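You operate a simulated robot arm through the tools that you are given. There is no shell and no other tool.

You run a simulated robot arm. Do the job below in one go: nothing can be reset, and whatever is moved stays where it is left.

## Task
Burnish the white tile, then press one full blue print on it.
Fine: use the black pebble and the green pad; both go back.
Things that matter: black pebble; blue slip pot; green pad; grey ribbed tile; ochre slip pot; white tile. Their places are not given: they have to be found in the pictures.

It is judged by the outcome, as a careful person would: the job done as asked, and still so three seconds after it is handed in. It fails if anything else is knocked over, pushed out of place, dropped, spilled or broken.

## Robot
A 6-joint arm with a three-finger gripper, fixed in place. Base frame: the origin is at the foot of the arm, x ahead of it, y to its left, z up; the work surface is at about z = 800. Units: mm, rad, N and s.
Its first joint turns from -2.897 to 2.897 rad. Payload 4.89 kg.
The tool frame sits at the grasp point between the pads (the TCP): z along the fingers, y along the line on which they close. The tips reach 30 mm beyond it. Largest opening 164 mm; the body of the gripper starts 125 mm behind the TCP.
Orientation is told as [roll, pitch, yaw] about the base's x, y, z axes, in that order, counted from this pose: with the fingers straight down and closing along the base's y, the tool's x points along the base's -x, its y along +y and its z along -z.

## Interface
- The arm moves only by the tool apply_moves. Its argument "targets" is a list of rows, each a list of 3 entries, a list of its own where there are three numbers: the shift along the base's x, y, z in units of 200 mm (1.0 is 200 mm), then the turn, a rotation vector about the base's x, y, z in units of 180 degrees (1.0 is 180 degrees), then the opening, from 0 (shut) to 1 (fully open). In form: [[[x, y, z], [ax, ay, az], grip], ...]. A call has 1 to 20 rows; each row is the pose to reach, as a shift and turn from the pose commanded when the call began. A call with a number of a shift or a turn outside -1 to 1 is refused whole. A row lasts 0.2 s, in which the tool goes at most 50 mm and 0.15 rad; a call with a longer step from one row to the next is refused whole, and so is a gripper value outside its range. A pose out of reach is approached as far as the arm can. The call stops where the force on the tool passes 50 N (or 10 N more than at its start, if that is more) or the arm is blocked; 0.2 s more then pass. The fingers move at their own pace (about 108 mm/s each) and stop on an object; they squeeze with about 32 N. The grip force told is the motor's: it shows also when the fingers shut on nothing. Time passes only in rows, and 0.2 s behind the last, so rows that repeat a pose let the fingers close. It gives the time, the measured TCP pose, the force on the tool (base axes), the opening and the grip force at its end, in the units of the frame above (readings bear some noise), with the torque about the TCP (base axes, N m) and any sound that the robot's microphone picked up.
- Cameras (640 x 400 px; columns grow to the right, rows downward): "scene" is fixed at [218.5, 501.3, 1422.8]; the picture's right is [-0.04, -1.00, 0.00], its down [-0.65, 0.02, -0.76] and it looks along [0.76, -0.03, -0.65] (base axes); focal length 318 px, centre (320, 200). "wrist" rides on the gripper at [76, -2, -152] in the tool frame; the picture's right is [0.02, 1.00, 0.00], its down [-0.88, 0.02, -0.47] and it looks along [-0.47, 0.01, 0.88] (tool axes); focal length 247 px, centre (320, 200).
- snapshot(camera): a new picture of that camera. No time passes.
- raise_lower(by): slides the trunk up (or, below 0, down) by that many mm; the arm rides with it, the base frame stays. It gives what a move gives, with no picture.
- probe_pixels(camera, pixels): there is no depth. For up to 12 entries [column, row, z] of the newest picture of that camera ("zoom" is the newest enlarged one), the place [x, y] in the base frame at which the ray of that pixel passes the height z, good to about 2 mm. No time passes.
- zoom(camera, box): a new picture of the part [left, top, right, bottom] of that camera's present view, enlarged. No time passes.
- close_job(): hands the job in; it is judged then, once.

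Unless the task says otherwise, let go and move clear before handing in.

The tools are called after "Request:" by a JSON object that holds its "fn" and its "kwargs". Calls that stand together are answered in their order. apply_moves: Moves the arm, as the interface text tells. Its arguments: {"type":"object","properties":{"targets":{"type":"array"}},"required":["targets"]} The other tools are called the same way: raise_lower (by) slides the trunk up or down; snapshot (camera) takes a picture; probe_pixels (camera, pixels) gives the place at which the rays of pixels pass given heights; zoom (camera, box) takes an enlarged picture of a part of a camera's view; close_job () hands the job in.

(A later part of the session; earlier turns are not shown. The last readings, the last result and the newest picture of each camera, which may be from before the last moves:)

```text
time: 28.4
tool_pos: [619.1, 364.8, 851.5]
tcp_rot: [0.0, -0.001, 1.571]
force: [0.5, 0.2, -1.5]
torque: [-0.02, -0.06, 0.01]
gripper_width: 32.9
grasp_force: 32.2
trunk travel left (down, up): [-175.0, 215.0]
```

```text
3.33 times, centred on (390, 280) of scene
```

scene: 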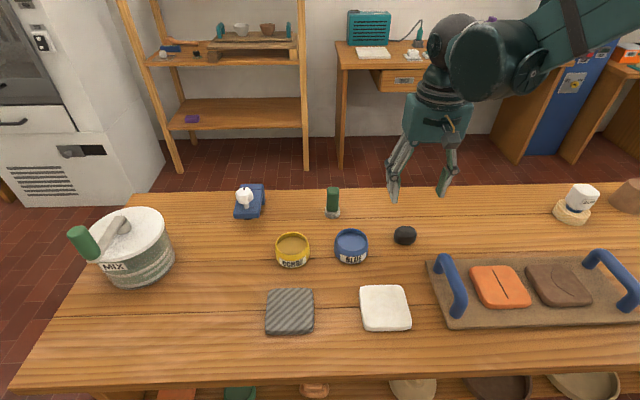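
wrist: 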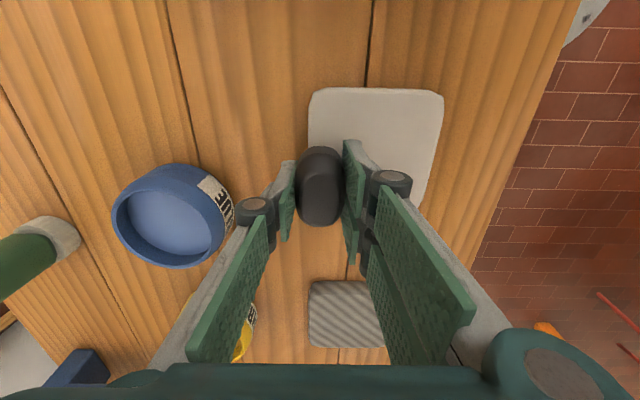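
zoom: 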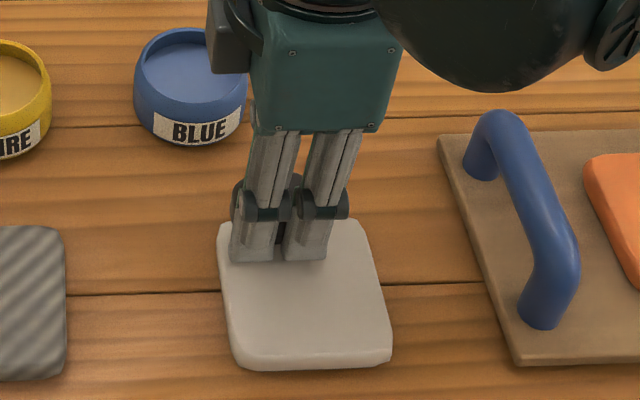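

Force is about zero at this far edge, though the middle of the stroke was in contact. The tile hasn't moved. I'll zoom in on the tile surface to see how evenly it is burnished.

Request:
{"fn": "zoom", "kwargs": {"camera": "wrist", "box": [300, 80, 450, 220]}}

Request:
{"fn": "zoom", "kwargs": {"camera": "scene", "box": [355, 270, 425, 335]}}

```text
2.86 times, centred on (375, 150) of wrist
```

zoom: 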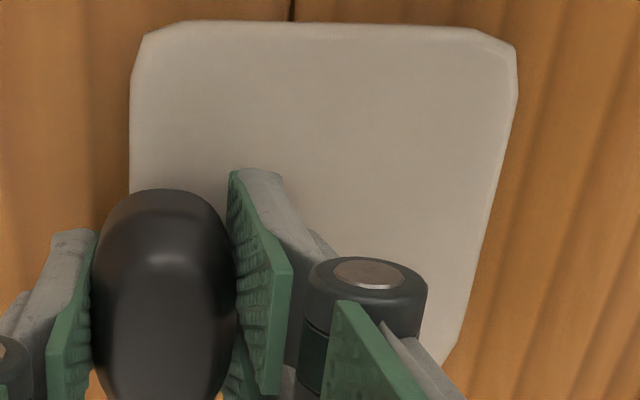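

```text
6.15 times, centred on (390, 302) of scene
```

zoom: 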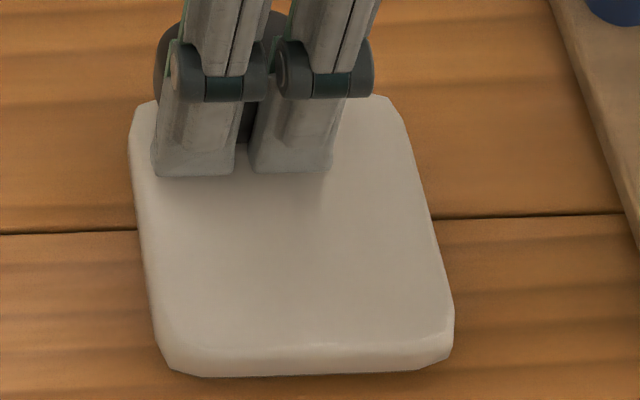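

The surface has turned uniformly smooth and light. I'll continue over the middle and towards the −y half, ending each call mid-tile so that the force reading means something.

Request:
{"fn": "apply_moves", "kwargs": {"targets": [[[-0.01, -0.04, -0.0025], [0, 0, 0], 0.0], [[-0.01, -0.075, -0.0025], [0, 0, 0], 0.0], [[-0.07, -0.075, -0.0025], [0, 0, 0], 0.0], [[-0.13, -0.075, -0.0025], [0, 0, 0], 0.0], [[-0.19, -0.075, -0.0025], [0, 0, 0], 0.0], [[-0.25, -0.075, -0.0025], [0, 0, 0], 0.0], [[-0.31, -0.075, -0.0025], [0, 0, 0], 0.0], [[-0.37, -0.075, -0.0025], [0, 0, 0], 0.0], [[-0.37, -0.115, -0.0025], [0, 0, 0], 0.0], [[-0.37, -0.15, -0.0025], [0, 0, 0], 0.0], [[-0.31, -0.15, -0.0025], [0, 0, 0], 0.0], [[-0.25, -0.15, -0.0025], [0, 0, 0], 0.0], [[-0.19, -0.15, -0.0025], [0, 0, 0], 0.0]]}}

```text
time: 31.2
tool_pos: [581.3, 334.0, 851.3]
tcp_rot: [0.002, 0.0, 1.57]
force: [-2.3, 0.6, 8.7]
torque: [0.03, 0.06, 0.0]
gripper_width: 32.7
grasp_force: 32.2
trunk travel left (down, up): [-175.0, 215.0]
```

Pressure mid-tile is 8.7 N. I'll go half a millimetre lower and cover the −y side.

Request:
{"fn": "apply_moves", "kwargs": {"targets": [[[0.06, 0, -0.004], [0, 0, 0], 0.0], [[0.12, 0, -0.004], [0, 0, 0], 0.0], [[0.18, 0, -0.004], [0, 0, 0], 0.0], [[0.18, -0.04, -0.004], [0, 0, 0], 0.0], [[0.18, -0.075, -0.004], [0, 0, 0], 0.0], [[0.12, -0.075, -0.004], [0, 0, 0], 0.0], [[0.06, -0.075, -0.004], [0, 0, 0], 0.0], [[0, -0.075, -0.004], [0, 0, 0], 0.0], [[-0.06, -0.075, -0.004], [0, 0, 0], 0.0], [[-0.12, -0.075, -0.004], [0, 0, 0], 0.0], [[-0.18, -0.075, -0.004], [0, 0, 0], 0.0], [[-0.12, -0.075, -0.004], [0, 0, 0], 0.0], [[-0.06, -0.075, -0.004], [0, 0, 0], 0.0], [[0, -0.075, -0.004], [0, 0, 0], 0.0]]}}

Request:
{"fn": "snapshot", "kwargs": {"camera": "wrist"}}

Request:
{"fn": "zoom", "kwargs": {"camera": "scene", "box": [310, 220, 470, 340]}}

```text
time: 34.2
tool_pos: [582.2, 320.1, 851.3]
tcp_rot: [0.001, -0.001, 1.57]
force: [-0.4, -0.5, 0.2]
torque: [0.02, -0.05, 0.04]
gripper_width: 32.4
grasp_force: 32.4
trunk travel left (down, up): [-175.0, 215.0]
```

```text
taken
```

wrist: 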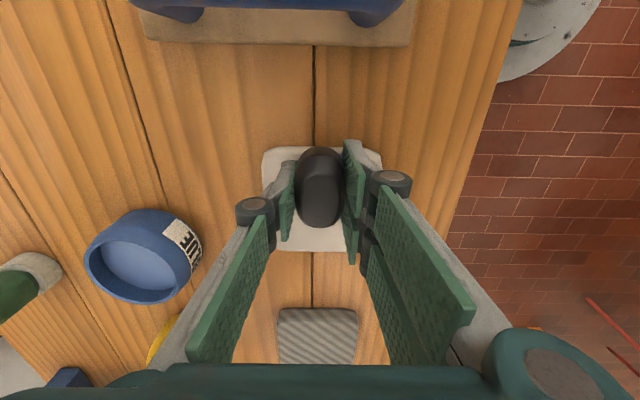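

```text
3.33 times, centred on (390, 280) of scene
```

zoom: 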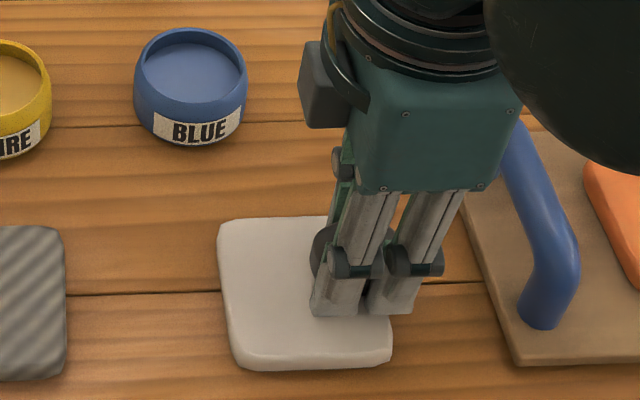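

No contact force at this spot, so the pebble has probably crept up a little in the grip. I'll lower in half-millimetre steps here and read the force.

Request:
{"fn": "apply_moves", "kwargs": {"targets": [[[0, 0, -0.0025], [0, 0, 0], 0.0], [[0, 0, -0.005], [0, 0, 0], 0.0], [[0, 0, -0.005], [0, 0, 0], 0.0]]}}

Request:
{"fn": "zoom", "kwargs": {"camera": "wrist", "box": [260, 130, 380, 250]}}

```text
time: 35.0
tool_pos: [580.8, 319.6, 849.4]
tcp_rot: [0.0, 0.001, 1.57]
force: [6.2, 2.2, 20.1]
torque: [0.07, -0.21, -0.01]
gripper_width: 32.9
grasp_force: 31.6
trunk travel left (down, up): [-175.0, 215.0]
```

```text
3.33 times, centred on (320, 190) of wrist
```

zoom: 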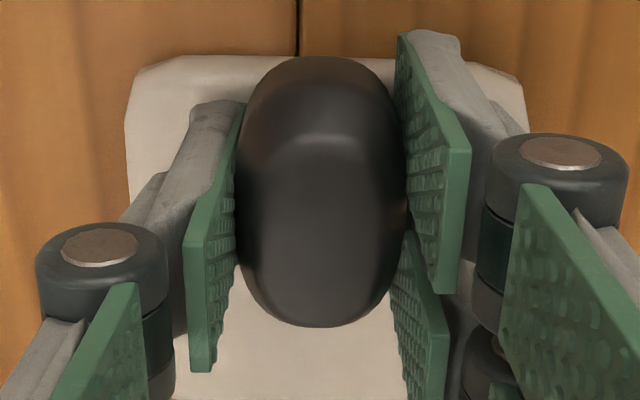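

There is 20 N of contact again at commanded z=848.2. I'll stroke this row fully, then the row next to it.

Request:
{"fn": "apply_moves", "kwargs": {"targets": [[[0.06, 0, 0], [0, 0, 0], 0.0], [[0.12, 0, 0], [0, 0, 0], 0.0], [[0.17, 0, 0], [0, 0, 0], 0.0], [[0.11, 0, 0], [0, 0, 0], 0.0], [[0.05, 0, 0], [0, 0, 0], 0.0], [[-0.01, 0, 0], [0, 0, 0], 0.0], [[-0.07, 0, 0], [0, 0, 0], 0.0], [[-0.12, 0, 0], [0, 0, 0], 0.0], [[-0.17, 0, 0], [0, 0, 0], 0.0], [[-0.11, 0, 0], [0, 0, 0], 0.0], [[-0.05, 0, 0], [0, 0, 0], 0.0], [[0, 0, 0], [0, 0, 0], 0.0]]}}

Request:
{"fn": "snapshot", "kwargs": {"camera": "wrist"}}

```text
time: 37.6
tool_pos: [581.0, 318.6, 848.5]
tcp_rot: [0.0, 0.001, 1.569]
force: [-4.8, -1.0, 18.1]
torque: [-0.03, 0.11, -0.01]
gripper_width: 32.8
grasp_force: 31.9
trunk travel left (down, up): [-175.0, 215.0]
```

```text
taken
```

wrist: 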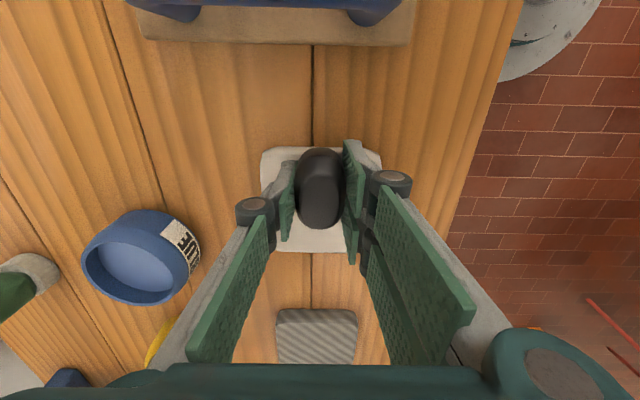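

Contact held at 18 N through this row, but the fingertips are now only a couple of mm above the tile, so I won't go lower. I'll lift off and look at the whole tile.

Request:
{"fn": "apply_moves", "kwargs": {"targets": [[[0, 0, 0.03], [0, 0, 0], 0.0], [[0, 0, 0.15], [0, 0, 0], 0.0], [[0, 0, 0.35], [0, 0, 0], 0.0], [[0.1, -0.15, 0.5], [0, 0, 0], 0.0], [[0.25, -0.3, 0.6], [0, 0, 0], 0.0], [[0.4, -0.44, 0.6], [0, 0, 0], 0.0], [[0.4, -0.44, 0.6], [0, 0, 0], 0.0]]}}

Request:
{"fn": "snapshot", "kwargs": {"camera": "wrist"}}

Request:
{"fn": "snapshot", "kwargs": {"camera": "scene"}}

Request:
{"fn": "zoom", "kwargs": {"camera": "scene", "box": [340, 270, 430, 340]}}

```text
time: 39.2
tool_pos: [662.3, 231.0, 970.8]
tcp_rot: [0.0, -0.001, 1.57]
force: [0.2, 0.8, -0.6]
torque: [-0.03, 0.03, 0.0]
gripper_width: 32.5
grasp_force: 31.8
trunk travel left (down, up): [-175.0, 215.0]
```

```text
taken
```

wrist: 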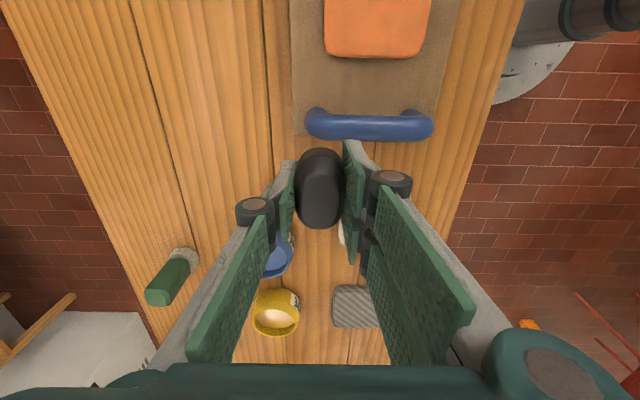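

```text
taken
```

scene: 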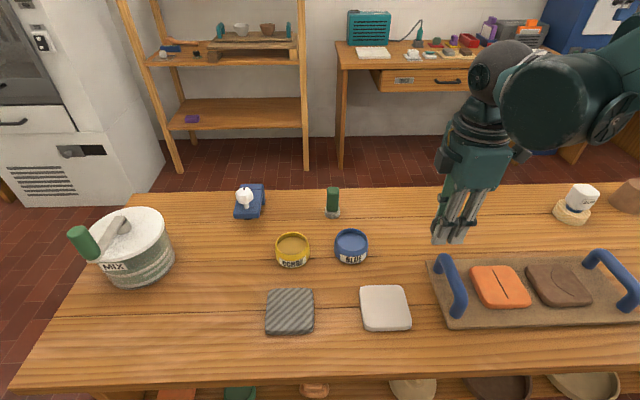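

```text
5.71 times, centred on (385, 305) of scene
```

zoom: 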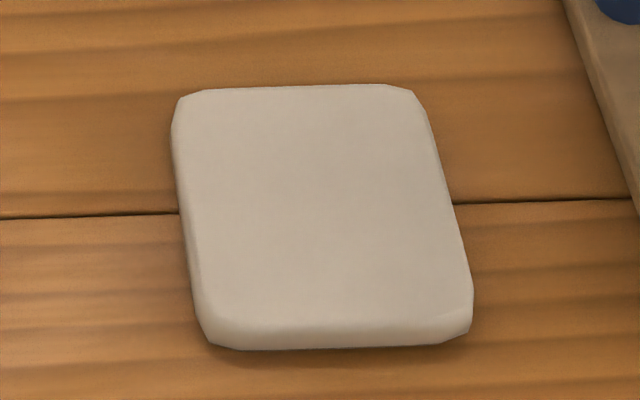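

The tile is still in its place and looks smooth nearly all over. There may be a lighter patch at its near-right corner, around zoom (455,315), so I'll look closer.

Request:
{"fn": "zoom", "kwargs": {"camera": "scene", "box": [356, 282, 386, 334]}}

Request:
{"fn": "zoom", "kwargs": {"camera": "scene", "box": [384, 282, 414, 334]}}

Request:
{"fn": "zoom", "kwargs": {"camera": "scene", "box": [390, 310, 414, 334]}}

```text
7.69 times, centred on (371, 308) of scene
```

zoom: 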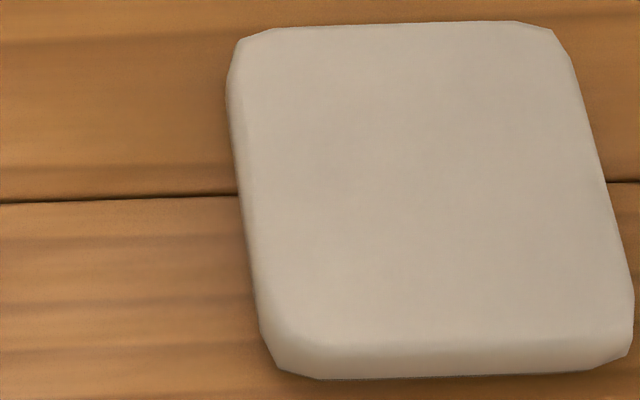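

```text
7.69 times, centred on (399, 308) of scene
```

zoom: 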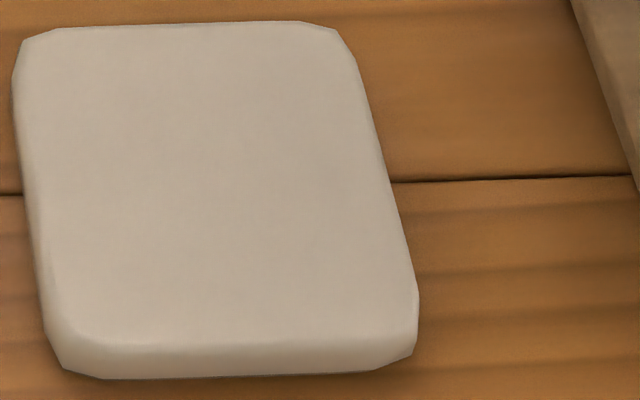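

```text
16.00 times, centred on (402, 322) of scene
```

zoom: 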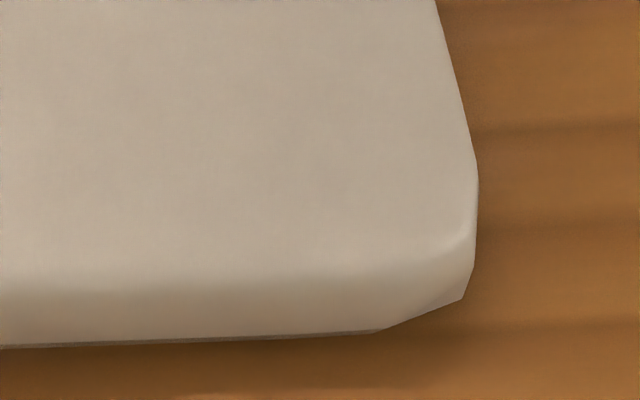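

All corners look evenly smooth; that lighter patch is just the bevel. I'll carry the pebble back over its original spot at (772.5,262).

Request:
{"fn": "apply_moves", "kwargs": {"targets": [[[0.19, 0.05, 0], [0, 0, 0], 0.0], [[0.38, 0.1, 0], [0, 0, 0], 0.0], [[0.5625, 0.1525, 0], [0, 0, 0], 0.0], [[0.5625, 0.1525, -0.2], [0, 0, 0], 0.0], [[0.5625, 0.1525, -0.4], [0, 0, 0], 0.0], [[0.5625, 0.1525, -0.55], [0, 0, 0], 0.0], [[0.5625, 0.1525, -0.62], [0, 0, 0], 0.0], [[0.5625, 0.1525, -0.66], [0, 0, 0], 0.0], [[0.5625, 0.1525, -0.66], [0, 0, 0], 0.0]]}}

Request:
{"fn": "snapshot", "kwargs": {"camera": "wrist"}}

Request:
{"fn": "zoom", "kwargs": {"camera": "scene", "box": [350, 180, 470, 260]}}

```text
time: 41.2
tool_pos: [775.9, 260.6, 837.8]
tcp_rot: [0.0, 0.0, 1.57]
force: [1.1, -0.7, -1.6]
torque: [-0.01, -0.01, 0.04]
gripper_width: 32.4
grasp_force: 31.8
trunk travel left (down, up): [-175.0, 215.0]
```

```text
taken
```

wrist: 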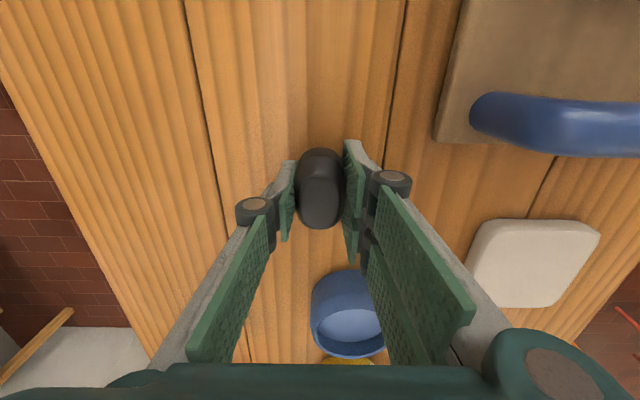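

```text
5.00 times, centred on (410, 220) of scene
```

zoom: 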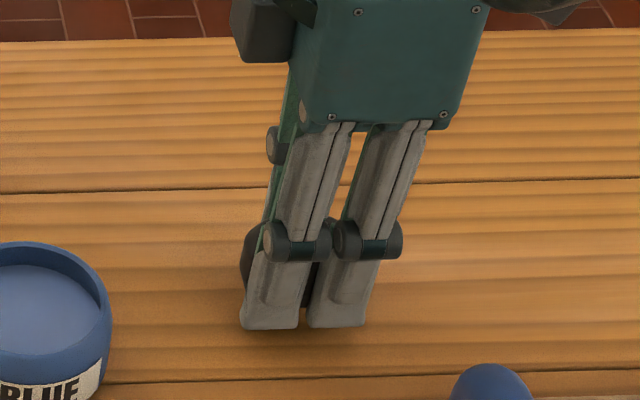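

The pebble is over its spot with no table contact yet at z≈837.8. I'll lower it gently in small steps until it touches.

Request:
{"fn": "apply_moves", "kwargs": {"targets": [[[0, 0, -0.01], [0, 0, 0], 0.0], [[0, 0, -0.018], [0, 0, 0], 0.0], [[0, 0, -0.018], [0, 0, 0], 0.0]]}}

```text
time: 42.0
tool_pos: [774.8, 261.3, 833.3]
tcp_rot: [0.0, 0.002, 1.571]
force: [0.0, 0.7, -2.0]
torque: [0.02, 0.01, -0.01]
gripper_width: 32.7
grasp_force: 32.5
trunk travel left (down, up): [-175.0, 215.0]
```

Request:
{"fn": "apply_moves", "kwargs": {"targets": [[[0, 0, -0.004], [0, 0, 0], 0.0], [[0, 0, -0.007], [0, 0, 0], 0.0], [[0, 0, -0.007], [0, 0, 0], 0.0]]}}

```text
time: 42.8
tool_pos: [774.9, 260.5, 831.9]
tcp_rot: [0.001, -0.001, 1.571]
force: [0.4, 0.0, -2.5]
torque: [0.02, 0.0, 0.02]
gripper_width: 32.7
grasp_force: 31.9
trunk travel left (down, up): [-175.0, 215.0]
```

Still no contact at z≈831.9, with the force at −2.5 N being the pebble's weight. I'll go on in half-millimetre steps.

Request:
{"fn": "apply_moves", "kwargs": {"targets": [[[0, 0, -0.003], [0, 0, 0], 0.0], [[0, 0, -0.006], [0, 0, 0], 0.0], [[0, 0, -0.006], [0, 0, 0], 0.0]]}}

Request:
{"fn": "zoom", "kwargs": {"camera": "wrist", "box": [260, 130, 380, 250]}}

Request:
{"fn": "zoom", "kwargs": {"camera": "scene", "box": [385, 215, 435, 255]}}

```text
time: 43.6
tool_pos: [773.7, 261.8, 831.3]
tcp_rot: [0.0, 0.002, 1.571]
force: [0.2, -1.0, -1.1]
torque: [0.01, 0.02, -0.04]
gripper_width: 32.6
grasp_force: 31.5
trunk travel left (down, up): [-175.0, 215.0]
```

```text
3.33 times, centred on (320, 190) of wrist
```

zoom: 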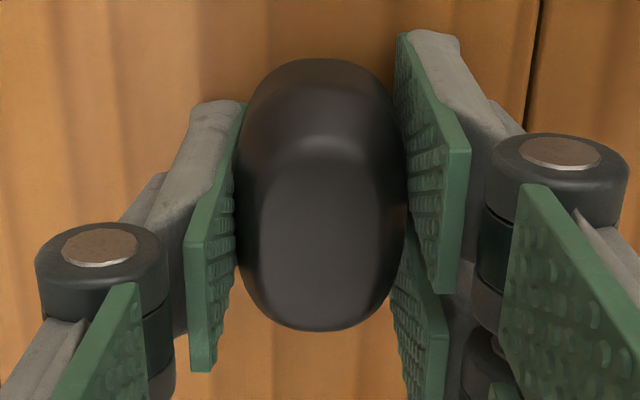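

```text
10.00 times, centred on (410, 235) of scene
```

zoom: 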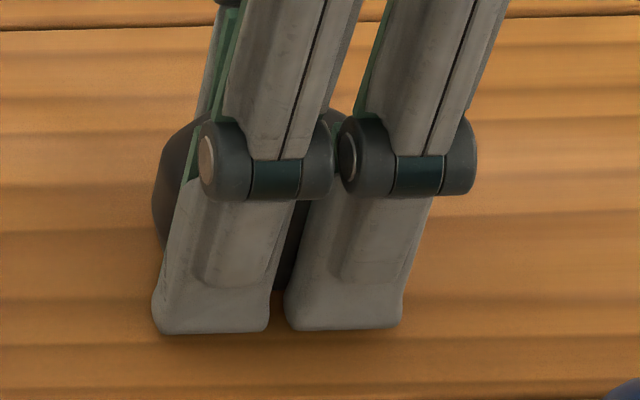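

The pebble's bottom must be within about a millimetre of the table, as are the tips. I'll go another half millimetre and then open slowly to set it down.

Request:
{"fn": "apply_moves", "kwargs": {"targets": [[[0, 0, -0.003], [0, 0, 0], 0.0], [[0, 0, -0.003], [0, 0, 0], 0.0]]}}

```text
time: 44.2
tool_pos: [773.3, 262.6, 831.8]
tcp_rot: [0.001, -0.001, 1.57]
force: [-1.3, 4.2, 6.6]
torque: [0.09, 0.03, 0.0]
gripper_width: 32.5
grasp_force: 32.0
trunk travel left (down, up): [-175.0, 215.0]
```

Contact now shows: +6.6 N with the pebble on the table. I'll open the fingers gradually and rise clear.

Request:
{"fn": "apply_moves", "kwargs": {"targets": [[[0, 0, 0.002], [0, 0, 0], 0.21], [[0, 0, 0.003], [0, 0, 0], 0.26], [[0, 0, 0.005], [0, 0, 0], 0.35], [[0, 0, 0.01], [0, 0, 0], 0.45], [[0, 0, 0.01], [0, 0, 0], 0.45], [[0, 0, 0.1], [0, 0, 0], 0.45], [[0, 0, 0.3], [0, 0, 0], 0.45], [[0, 0, 0.5], [0, 0, 0], 0.45], [[0, 0, 0.7], [0, 0, 0], 0.45], [[0, 0, 0.7], [0, 0, 0], 0.45]]}}

Request:
{"fn": "snapshot", "kwargs": {"camera": "wrist"}}

Request:
{"fn": "zoom", "kwargs": {"camera": "scene", "box": [385, 218, 425, 252]}}

```text
time: 46.4
tool_pos: [773.0, 263.3, 971.5]
tcp_rot: [0.0, 0.0, 1.57]
force: [-0.5, 0.4, -0.3]
torque: [0.03, -0.07, 0.0]
gripper_width: 73.9
grasp_force: 0.0
trunk travel left (down, up): [-175.0, 215.0]
```

```text
taken
```

wrist: 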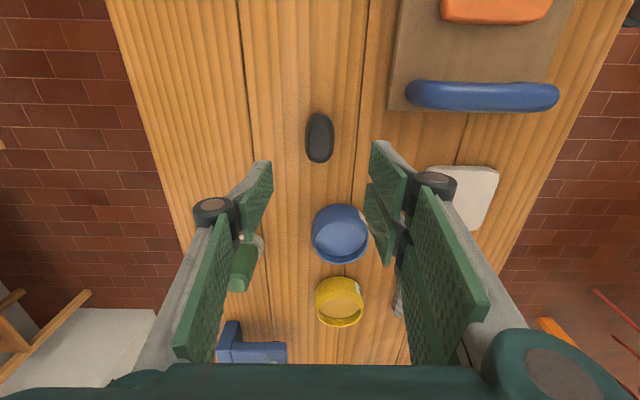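

```text
11.76 times, centred on (405, 235) of scene
```

zoom: 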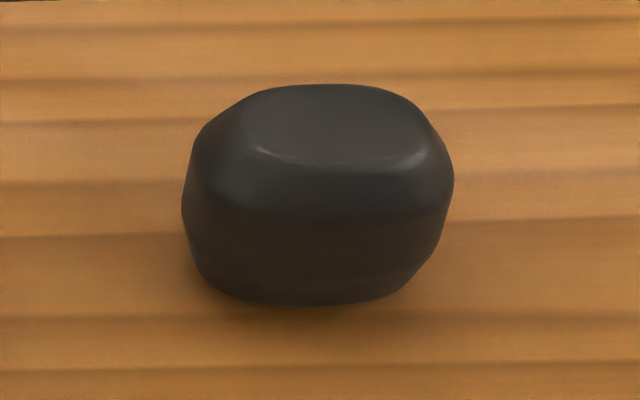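

The pebble stands back within a couple of mm of its original spot. Next is the green pad: I'll turn the gripper back to yaw 0 while moving over to it at z≈1000, and check whether the arm reaches there.

Request:
{"fn": "apply_moves", "kwargs": {"targets": [[[0.047, 0.075, 0.05], [0, 0, -0.042], 0.45], [[0.094, 0.149, 0.1], [0, 0, -0.084], 0.45], [[0.141, 0.224, 0.153], [0, 0, -0.126], 0.45], [[0.188, 0.298, 0.153], [0, 0, -0.168], 0.45], [[0.235, 0.373, 0.153], [0, 0, -0.21], 0.45], [[0.282, 0.447, 0.153], [0, 0, -0.252], 0.45], [[0.33, 0.522, 0.153], [0, 0, -0.294], 0.45], [[0.377, 0.597, 0.153], [0, 0, -0.336], 0.45], [[0.424, 0.671, 0.153], [0, 0, -0.378], 0.45], [[0.471, 0.746, 0.153], [0, 0, -0.42], 0.45], [[0.518, 0.82, 0.153], [0, 0, -0.462], 0.45], [[0.565, 0.895, 0.153], [0, 0, -0.5], 0.45], [[0.565, 0.895, 0.153], [0, 0, -0.5], 0.45]]}}

Request:
{"fn": "snapshot", "kwargs": {"camera": "wrist"}}

Request:
{"fn": "snapshot", "kwargs": {"camera": "scene"}}

```text
time: 49.2
tool_pos: [886.6, 441.5, 1001.7]
tcp_rot: [0.001, 0.0, -0.001]
force: [0.0, -0.5, 0.1]
torque: [-0.03, 0.04, -0.01]
gripper_width: 73.7
grasp_force: 0.1
trunk travel left (down, up): [-175.0, 215.0]
```

```text
taken
```

wrist: 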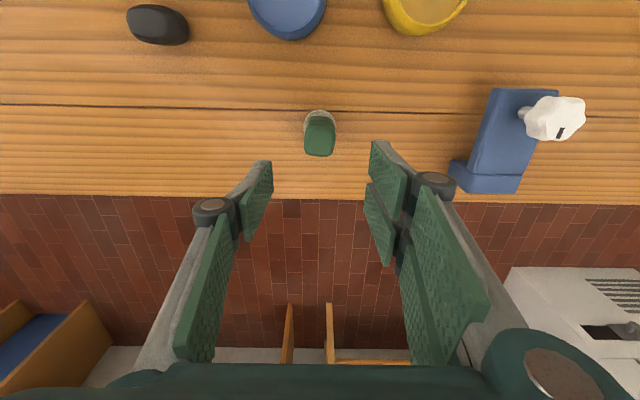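

```text
taken
```

scene: 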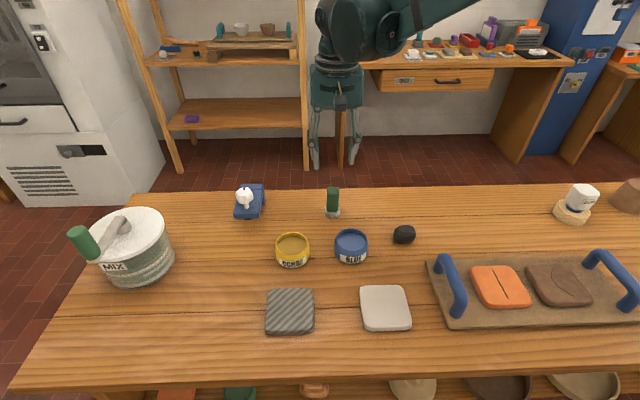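

The arm reached (886.6,441.5,1001.7) above the pad. I'll zoom in on the stamp at (319,133) in the wrist view to fix its centre and orientation.

Request:
{"fn": "zoom", "kwargs": {"camera": "wrist", "box": [290, 100, 350, 165]}}

```text
6.15 times, centred on (320, 132) of wrist
```

zoom: 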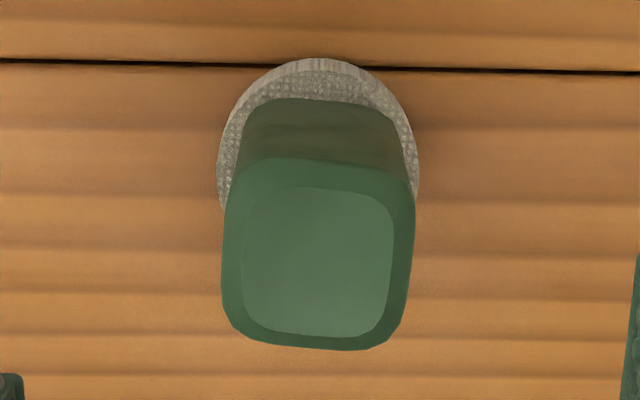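

Request:
{"fn": "probe_pixels", "kwargs": {"camera": "zoom", "pixels": [[318, 58, 800], [217, 170, 812], [420, 170, 812], [222, 265, 872], [414, 262, 872], [318, 258, 880], [318, 258, 884], [318, 157, 872], [318, 350, 872], [245, 262, 880], [395, 262, 880], [318, 188, 880]]}}

Request:
{"fn": "zoom", "kwargs": {"camera": "scene", "box": [310, 180, 360, 222]}}

```text
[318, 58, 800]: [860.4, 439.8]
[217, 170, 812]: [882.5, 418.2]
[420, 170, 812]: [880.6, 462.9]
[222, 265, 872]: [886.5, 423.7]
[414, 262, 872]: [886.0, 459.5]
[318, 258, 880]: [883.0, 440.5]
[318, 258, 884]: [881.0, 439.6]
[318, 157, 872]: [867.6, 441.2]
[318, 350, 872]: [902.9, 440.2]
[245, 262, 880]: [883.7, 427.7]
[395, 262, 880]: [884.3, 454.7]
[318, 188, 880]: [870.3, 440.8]
```

```text
9.52 times, centred on (335, 201) of scene
```

zoom: 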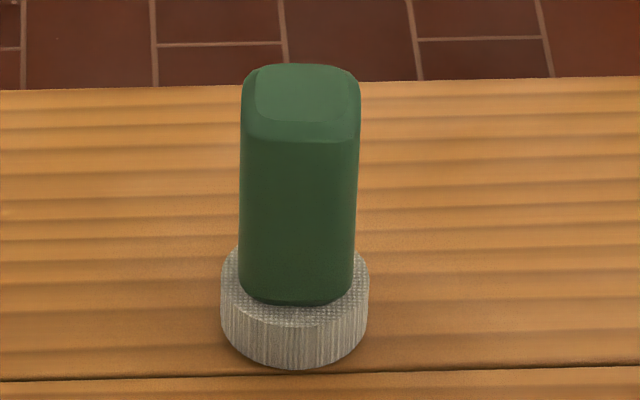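

The stamp is centred at (884.5,441), with a handle about 36 mm square and its top near z=883. I'll descend with the fingers at 74 mm to TCP z≈862, keeping the tips well above the foot.

Request:
{"fn": "apply_moves", "kwargs": {"targets": [[[-0.005, 0, -0.2], [0, 0, 0], 0.45], [[-0.005, 0, -0.4], [0, 0, 0], 0.45], [[-0.005, 0, -0.55], [0, 0, 0], 0.45], [[-0.005, 0, -0.65], [0, 0, 0], 0.45], [[-0.005, 0, -0.69], [0, 0, 0], 0.45], [[-0.005, 0, -0.69], [0, 0, 0], 0.45]]}}

Request:
{"fn": "snapshot", "kwargs": {"camera": "wrist"}}

Request:
{"fn": "zoom", "kwargs": {"camera": "scene", "box": [280, 140, 390, 230]}}

```text
time: 50.6
tool_pos: [886.6, 440.6, 862.4]
tcp_rot: [0.001, 0.001, 0.001]
force: [-0.6, 0.6, -0.7]
torque: [-0.02, -0.01, -0.03]
gripper_width: 73.9
grasp_force: 0.1
trunk travel left (down, up): [-175.0, 215.0]
```

```text
taken
```

wrist: 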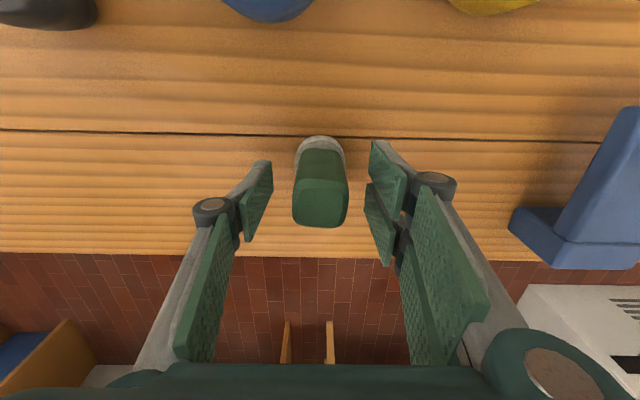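

```text
4.44 times, centred on (335, 185) of scene
```

zoom: 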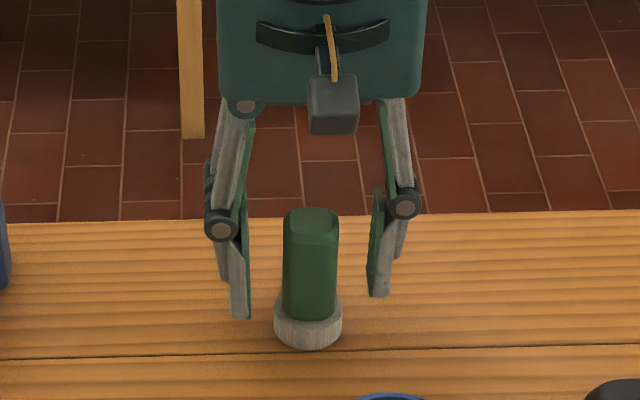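

The handle stands centred between the fingers, with its top at (320,203), and the tips are just above the foot. I'll nudge 2 mm in −x and close on the handle.

Request:
{"fn": "apply_moves", "kwargs": {"targets": [[[-0.01, 0, 0], [0, 0, 0], 0.4], [[-0.01, 0, 0], [0, 0, 0], 0.3], [[-0.01, 0, 0], [0, 0, 0], 0.22], [[-0.01, 0, 0], [0, 0, 0], 0.1], [[-0.01, 0, 0], [0, 0, 0], 0.0], [[-0.01, 0, 0], [0, 0, 0], 0.0]]}}

Request:
{"fn": "snapshot", "kwargs": {"camera": "wrist"}}

Request:
{"fn": "zoom", "kwargs": {"camera": "scene", "box": [280, 140, 390, 230]}}

```text
time: 52.0
tool_pos: [884.2, 440.2, 863.3]
tcp_rot: [0.0, 0.0, -0.003]
force: [0.1, 0.1, 0.5]
torque: [-0.01, 0.0, -0.02]
gripper_width: 33.1
grasp_force: 32.3
trunk travel left (down, up): [-175.0, 215.0]
```

```text
taken
```

wrist: 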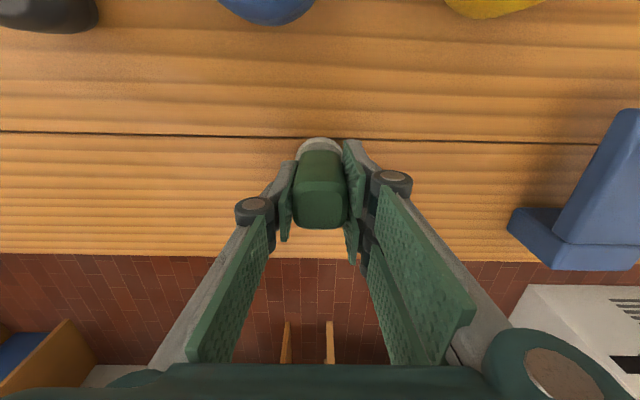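

```text
4.44 times, centred on (335, 185) of scene
```

zoom: 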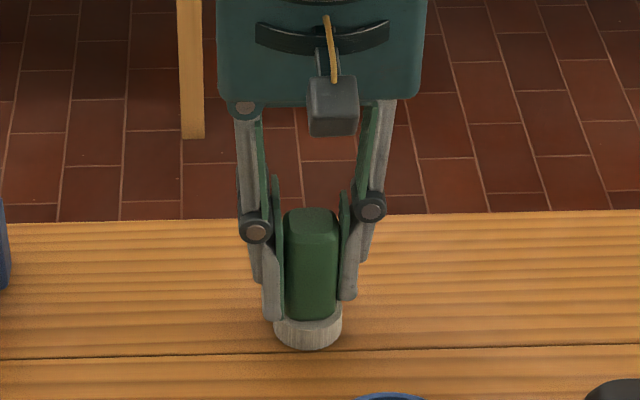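

The grip is holding at 33.1 mm and 32 N. I'll lift the stamp straight up and check it hangs upright.

Request:
{"fn": "apply_moves", "kwargs": {"targets": [[[0, 0, 0.01], [0, 0, 0], 0.0], [[0, 0, 0.04], [0, 0, 0], 0.0], [[0, 0, 0.1], [0, 0, 0], 0.0], [[0, 0, 0.25], [0, 0, 0], 0.0], [[0, 0, 0.45], [0, 0, 0], 0.0], [[0, 0, 0.45], [0, 0, 0], 0.0]]}}

Request:
{"fn": "snapshot", "kwargs": {"camera": "wrist"}}

Request:
{"fn": "zoom", "kwargs": {"camera": "scene", "box": [270, 100, 400, 200]}}

```text
time: 53.4
tool_pos: [883.2, 442.3, 955.3]
tcp_rot: [0.0, 0.0, 0.001]
force: [-0.1, 0.2, 0.7]
torque: [0.0, 0.0, 0.0]
gripper_width: 33.0
grasp_force: 31.5
trunk travel left (down, up): [-175.0, 215.0]
```

```text
taken
```

wrist: 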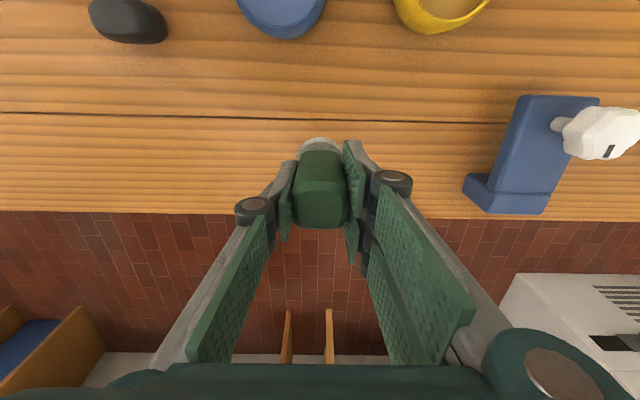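

```text
4.00 times, centred on (335, 150) of scene
```

zoom: 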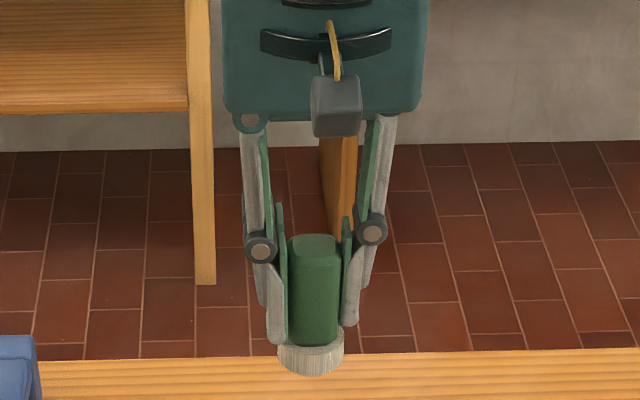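

The stamp hangs upright in the grip. I'll carry it over the blue pot at about (740,404), staying at this height, and check the alignment.

Request:
{"fn": "apply_moves", "kwargs": {"targets": [[[-0.18, -0.046, 0], [0, 0, 0], 0.0], [[-0.36, -0.0925, 0], [0, 0, 0], 0.0], [[-0.54, -0.139, 0], [0, 0, 0], 0.0], [[-0.7175, -0.185, 0], [0, 0, 0], 0.0], [[-0.7175, -0.185, 0], [0, 0, 0], 0.0]]}}

Request:
{"fn": "snapshot", "kwargs": {"camera": "wrist"}}

Request:
{"fn": "zoom", "kwargs": {"camera": "scene", "box": [290, 160, 420, 280]}}

```text
time: 54.6
tool_pos: [740.4, 405.4, 952.3]
tcp_rot: [0.0, 0.001, 0.001]
force: [0.0, 0.7, -0.3]
torque: [0.07, -0.06, 0.0]
gripper_width: 33.1
grasp_force: 32.2
trunk travel left (down, up): [-175.0, 215.0]
```

```text
taken
```

wrist: 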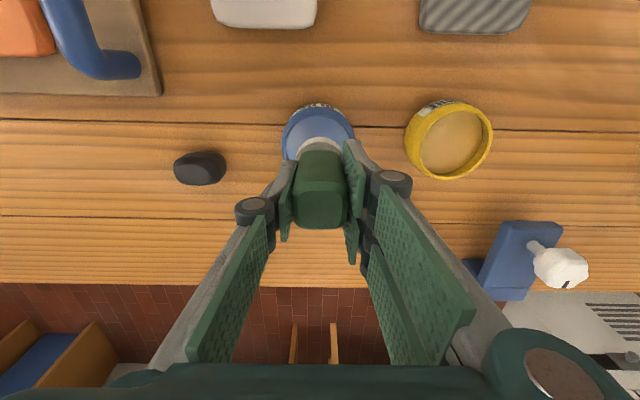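

```text
3.33 times, centred on (355, 220) of scene
```

zoom: 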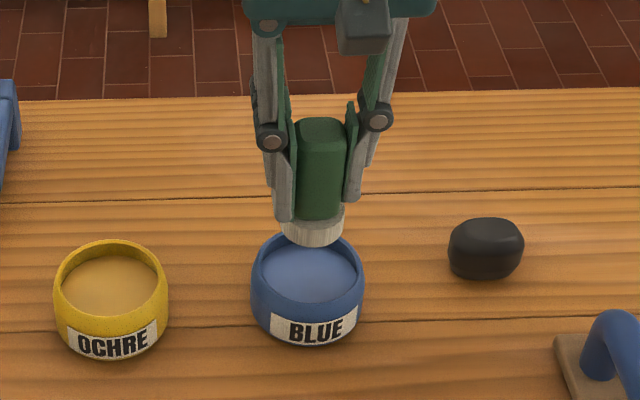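

The stamp is roughly over the pot, and in the wrist view the pot spans columns 281 to 355. I'll zoom in to pin down the pot's centre before dipping.

Request:
{"fn": "zoom", "kwargs": {"camera": "wrist", "box": [265, 90, 375, 170]}}

Request:
{"fn": "probe_pixels", "kwargs": {"camera": "scene", "pixels": [[320, 200, 840]]}}

```text
5.00 times, centred on (320, 130) of wrist
```

zoom: 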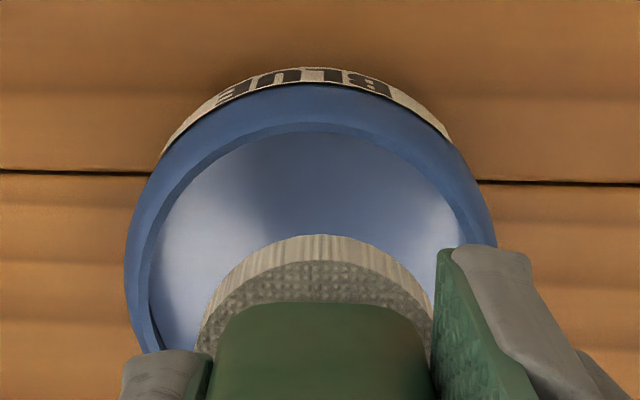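

```text
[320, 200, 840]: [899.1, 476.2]
```

Request:
{"fn": "probe_pixels", "kwargs": {"camera": "zoom", "pixels": [[124, 250, 830], [497, 250, 830], [124, 250, 840], [497, 250, 840], [148, 240, 840], [470, 230, 840], [310, 84, 840], [310, 123, 840], [310, 133, 832], [318, 234, 890], [310, 66, 800], [197, 330, 900]]}}

```text
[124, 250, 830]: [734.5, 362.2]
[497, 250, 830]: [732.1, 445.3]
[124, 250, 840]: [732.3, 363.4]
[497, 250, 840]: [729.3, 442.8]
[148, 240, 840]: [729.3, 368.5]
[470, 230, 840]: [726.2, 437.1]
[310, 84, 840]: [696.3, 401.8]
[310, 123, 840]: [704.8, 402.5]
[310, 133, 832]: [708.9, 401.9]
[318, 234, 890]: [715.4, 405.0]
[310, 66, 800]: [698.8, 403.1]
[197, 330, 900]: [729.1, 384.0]
```

The foot is within about 2 mm of the pot's centre, which is around (737.5,403.3), with some 12 mm of clearance to the inner wall. I'll shift by −1.5 mm in y, lower until the foot is just inside the rim, and look.

Request:
{"fn": "apply_moves", "kwargs": {"targets": [[[-0.003, -0.0075, -0.1], [0, 0, 0], 0.0], [[-0.003, -0.0075, -0.2], [0, 0, 0], 0.0], [[-0.003, -0.0075, -0.25], [0, 0, 0], 0.0], [[-0.003, -0.0075, -0.25], [0, 0, 0], 0.0]]}}

Request:
{"fn": "zoom", "kwargs": {"camera": "scene", "box": [310, 190, 400, 270]}}

Request:
{"fn": "zoom", "kwargs": {"camera": "wrist", "box": [250, 90, 390, 190]}}

```text
time: 55.6
tool_pos: [740.5, 401.8, 903.1]
tcp_rot: [0.0, -0.001, 0.0]
force: [0.1, -0.1, -0.8]
torque: [-0.02, -0.03, 0.01]
gripper_width: 33.0
grasp_force: 32.6
trunk travel left (down, up): [-175.0, 215.0]
```

```text
5.00 times, centred on (355, 230) of scene
```

zoom: 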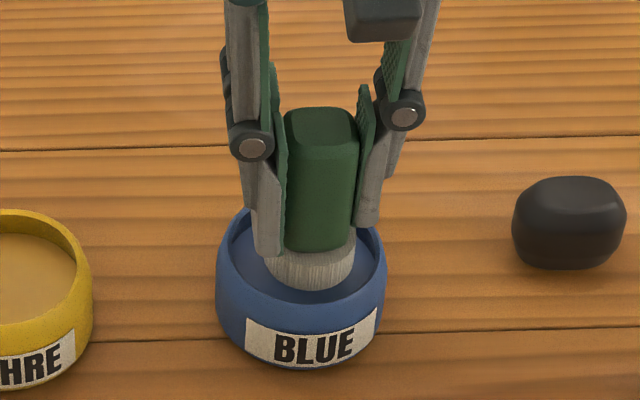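

```text
4.00 times, centred on (320, 140) of wrist
```

zoom: 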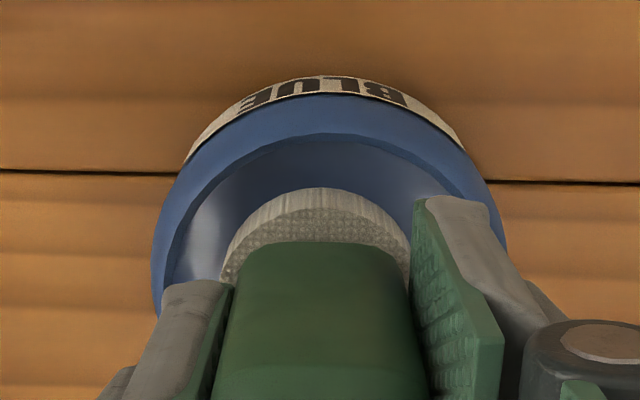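

The foot is inside the rim and clear of the walls all round, about 3 mm off centre towards −y. I'll correct +1.5 mm in y and lower slowly to bring the foot bottom to about z=831.

Request:
{"fn": "apply_moves", "kwargs": {"targets": [[[0, 0.0075, -0.02], [0, 0, 0], 0.0], [[0, 0.0075, -0.035], [0, 0, 0], 0.0], [[0, 0.0075, -0.045], [0, 0, 0], 0.0], [[0, 0.0075, -0.045], [0, 0, 0], 0.0]]}}

Request:
{"fn": "zoom", "kwargs": {"camera": "scene", "box": [325, 210, 385, 265]}}

Request:
{"fn": "zoom", "kwargs": {"camera": "wrist", "box": [250, 90, 390, 190]}}

```text
time: 56.6
tool_pos: [740.2, 402.9, 894.1]
tcp_rot: [0.0, 0.0, 0.001]
force: [0.3, 0.2, -1.2]
torque: [-0.02, 0.03, 0.0]
gripper_width: 32.8
grasp_force: 32.2
trunk travel left (down, up): [-175.0, 215.0]
```

```text
7.27 times, centred on (355, 238) of scene
```

zoom: 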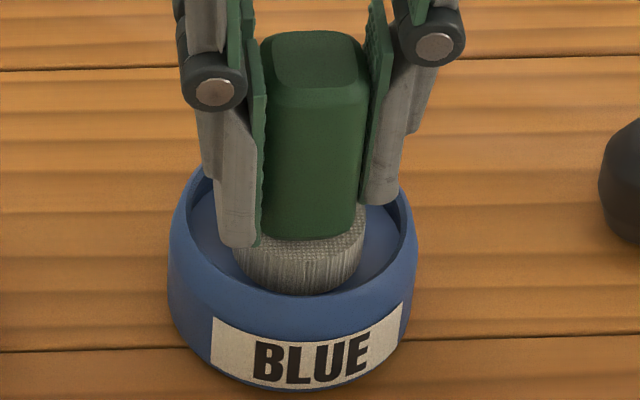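

```text
4.00 times, centred on (320, 140) of wrist
```

zoom: 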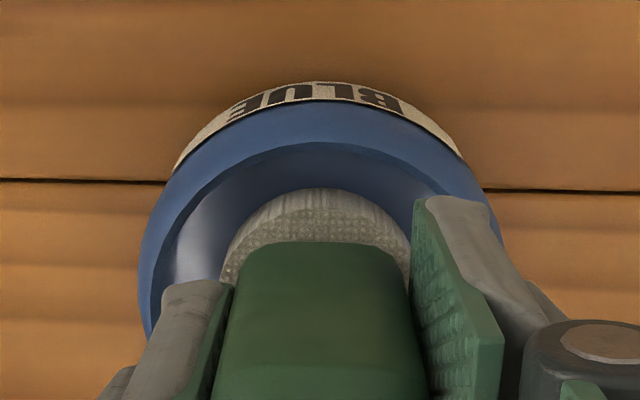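

The foot's lower edge still appears clean, with the rim hiding the contact. I'll go down another 5 mm in small steps, watching the force.

Request:
{"fn": "apply_moves", "kwargs": {"targets": [[[0, 0, -0.01], [0, 0, 0], 0.0], [[0, 0, -0.02], [0, 0, 0], 0.0], [[0, 0, -0.025], [0, 0, 0], 0.0], [[0, 0, -0.025], [0, 0, 0], 0.0]]}}

Request:
{"fn": "zoom", "kwargs": {"camera": "scene", "box": [325, 210, 385, 265]}}

Request:
{"fn": "zoom", "kwargs": {"camera": "wrist", "box": [250, 90, 390, 190]}}

```text
time: 57.6
tool_pos: [739.0, 402.6, 889.0]
tcp_rot: [0.001, 0.001, 0.002]
force: [-0.2, 1.4, 27.5]
torque: [0.09, 0.11, -0.03]
gripper_width: 33.1
grasp_force: 32.2
trunk travel left (down, up): [-175.0, 215.0]
```

```text
7.27 times, centred on (355, 238) of scene
```

zoom: 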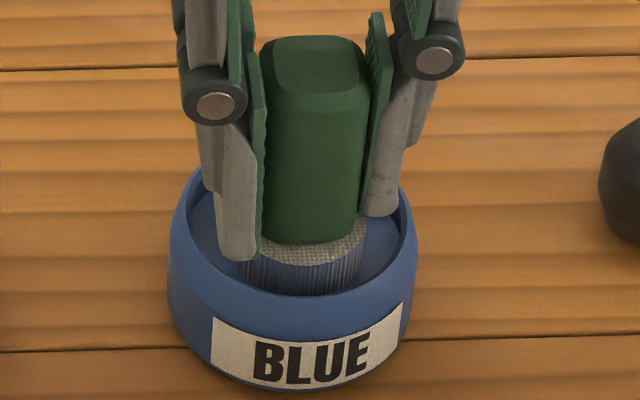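

```text
4.00 times, centred on (320, 140) of wrist
```

zoom: 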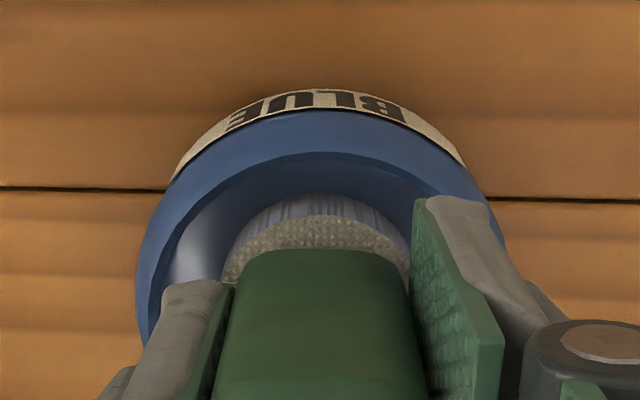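

The foot's side has turned blue and 27.5 N shows it bottomed on the slip, so the pad is loaded. I'll lift straight up slowly and check the foot and the pot.

Request:
{"fn": "apply_moves", "kwargs": {"targets": [[[0, 0, 0.01], [0, 0, 0], 0.0], [[0, 0, 0.03], [0, 0, 0], 0.0], [[0, 0, 0.08], [0, 0, 0], 0.0], [[0, 0, 0.16], [0, 0, 0], 0.0], [[0, 0, 0.26], [0, 0, 0], 0.0], [[0, 0, 0.36], [0, 0, 0], 0.0], [[0, 0, 0.36], [0, 0, 0], 0.0], [[0, 0, 0.36], [0, 0, 0], 0.0], [[0, 0, 0.36], [0, 0, 0], 0.0]]}}

Request:
{"fn": "zoom", "kwargs": {"camera": "scene", "box": [300, 160, 410, 270]}}

Request:
{"fn": "snapshot", "kwargs": {"camera": "wrist"}}

```text
time: 59.6
tool_pos: [740.0, 403.9, 961.2]
tcp_rot: [0.0, 0.002, 0.0]
force: [0.0, 0.1, -0.4]
torque: [-0.01, 0.01, -0.03]
gripper_width: 33.2
grasp_force: 32.0
trunk travel left (down, up): [-175.0, 215.0]
```

```text
3.64 times, centred on (355, 215) of scene
```

zoom: 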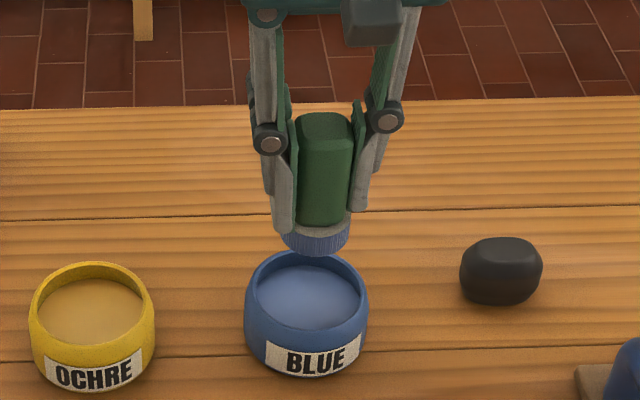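

```text
taken
```

wrist: 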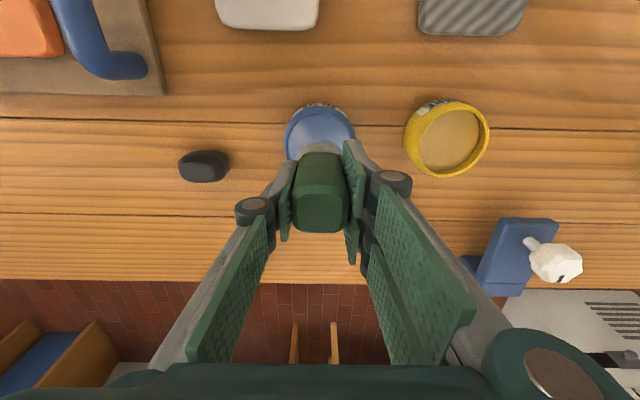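

The foot is coated blue all round and the pot is undisturbed. I'll carry it over the white tile's centre at travel height, then come down to about 20 mm above it.

Request:
{"fn": "apply_moves", "kwargs": {"targets": [[[-0.2, -0.068, 0], [0, 0, 0], 0.0], [[-0.4, -0.136, 0], [0, 0, 0], 0.0], [[-0.6, -0.204, 0], [0, 0, 0], 0.0], [[-0.797, -0.2725, 0], [0, 0, 0], 0.0], [[-0.797, -0.2725, -0.1], [0, 0, 0], 0.0], [[-0.797, -0.2725, -0.2], [0, 0, 0], 0.0], [[-0.797, -0.2725, -0.275], [0, 0, 0], 0.0], [[-0.797, -0.2725, -0.275], [0, 0, 0], 0.0]]}}

Request:
{"fn": "zoom", "kwargs": {"camera": "scene", "box": [320, 230, 440, 340]}}

Request:
{"fn": "snapshot", "kwargs": {"camera": "wrist"}}

```text
time: 61.4
tool_pos: [580.7, 351.8, 904.7]
tcp_rot: [0.0, 0.001, 0.0]
force: [1.4, 0.5, -0.7]
torque: [-0.02, 0.05, -0.01]
gripper_width: 32.9
grasp_force: 31.4
trunk travel left (down, up): [-175.0, 215.0]
```

```text
3.64 times, centred on (380, 285) of scene
```

zoom: 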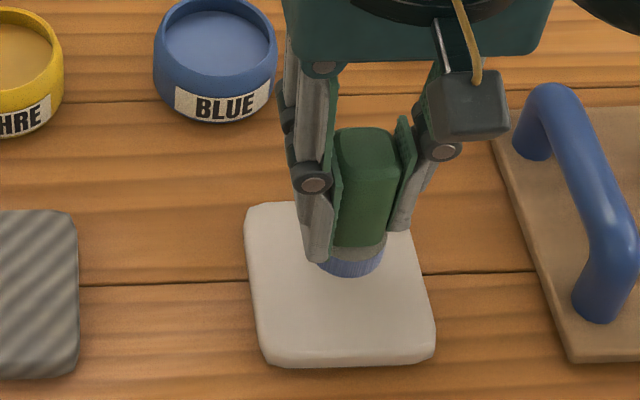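

```text
taken
```

wrist: 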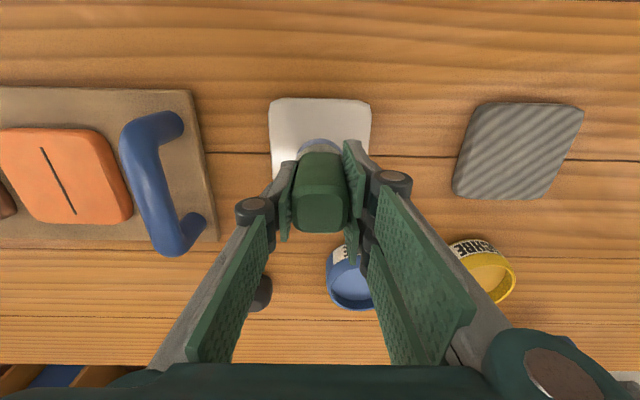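

The foot is centred over the tile, which spans columns 269 to 372 in the wrist view, about 20 mm above it. I'll lower in a straight line, slowing near the expected contact at commanded z≈881.

Request:
{"fn": "apply_moves", "kwargs": {"targets": [[[0, 0, -0.05], [0, 0, 0], 0.0], [[0, 0, -0.085], [0, 0, 0], 0.0], [[0, 0, -0.105], [0, 0, 0], 0.0], [[0, 0, -0.115], [0, 0, 0], 0.0], [[0, 0, -0.115], [0, 0, 0], 0.0]]}}

```text
time: 62.6
tool_pos: [580.4, 350.8, 883.2]
tcp_rot: [0.0, -0.001, -0.001]
force: [0.9, -0.8, -0.4]
torque: [0.0, -0.03, -0.01]
gripper_width: 33.0
grasp_force: 32.1
trunk travel left (down, up): [-175.0, 215.0]
```

No contact yet at z=883.2. I'll continue down about 2.5 mm in fine steps and read the force.

Request:
{"fn": "apply_moves", "kwargs": {"targets": [[[0, 0, -0.004], [0, 0, 0], 0.0], [[0, 0, -0.008], [0, 0, 0], 0.0], [[0, 0, -0.012], [0, 0, 0], 0.0], [[0, 0, -0.012], [0, 0, 0], 0.0]]}}

```text
time: 63.6
tool_pos: [580.4, 349.5, 881.5]
tcp_rot: [0.0, -0.001, 0.0]
force: [0.3, 0.3, 0.4]
torque: [-0.01, 0.01, -0.02]
gripper_width: 33.1
grasp_force: 32.1
trunk travel left (down, up): [-175.0, 215.0]
```

Still free at commanded z≈879.6. I'll go down another 2 mm the same way.

Request:
{"fn": "apply_moves", "kwargs": {"targets": [[[0, 0, -0.004], [0, 0, 0], 0.0], [[0, 0, -0.008], [0, 0, 0], 0.0], [[0, 0, -0.01], [0, 0, 0], 0.0], [[0, 0, -0.01], [0, 0, 0], 0.0]]}}

```text
time: 64.6
tool_pos: [580.4, 349.0, 879.6]
tcp_rot: [0.0, -0.002, 0.001]
force: [-1.2, -0.5, -0.5]
torque: [-0.01, -0.03, -0.01]
gripper_width: 33.3
grasp_force: 31.6
trunk travel left (down, up): [-175.0, 215.0]
```

Still no contact at z=879.6, so the stamp sits a little higher in the grip than before the dip. I'll continue down another 2 mm.

Request:
{"fn": "apply_moves", "kwargs": {"targets": [[[0, 0, -0.004], [0, 0, 0], 0.0], [[0, 0, -0.008], [0, 0, 0], 0.0], [[0, 0, -0.01], [0, 0, 0], 0.0], [[0, 0, -0.01], [0, 0, 0], 0.0]]}}

Request:
{"fn": "zoom", "kwargs": {"camera": "scene", "box": [350, 265, 420, 325]}}

```text
time: 65.6
tool_pos: [579.5, 349.3, 877.6]
tcp_rot: [0.001, -0.002, -0.001]
force: [3.7, 2.2, 26.6]
torque: [0.07, -0.12, -0.03]
gripper_width: 33.1
grasp_force: 32.4
trunk travel left (down, up): [-175.0, 215.0]
```

```text
6.67 times, centred on (385, 295) of scene
```

zoom: 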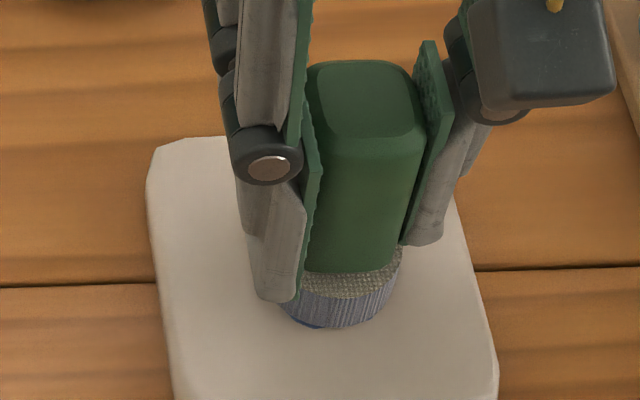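

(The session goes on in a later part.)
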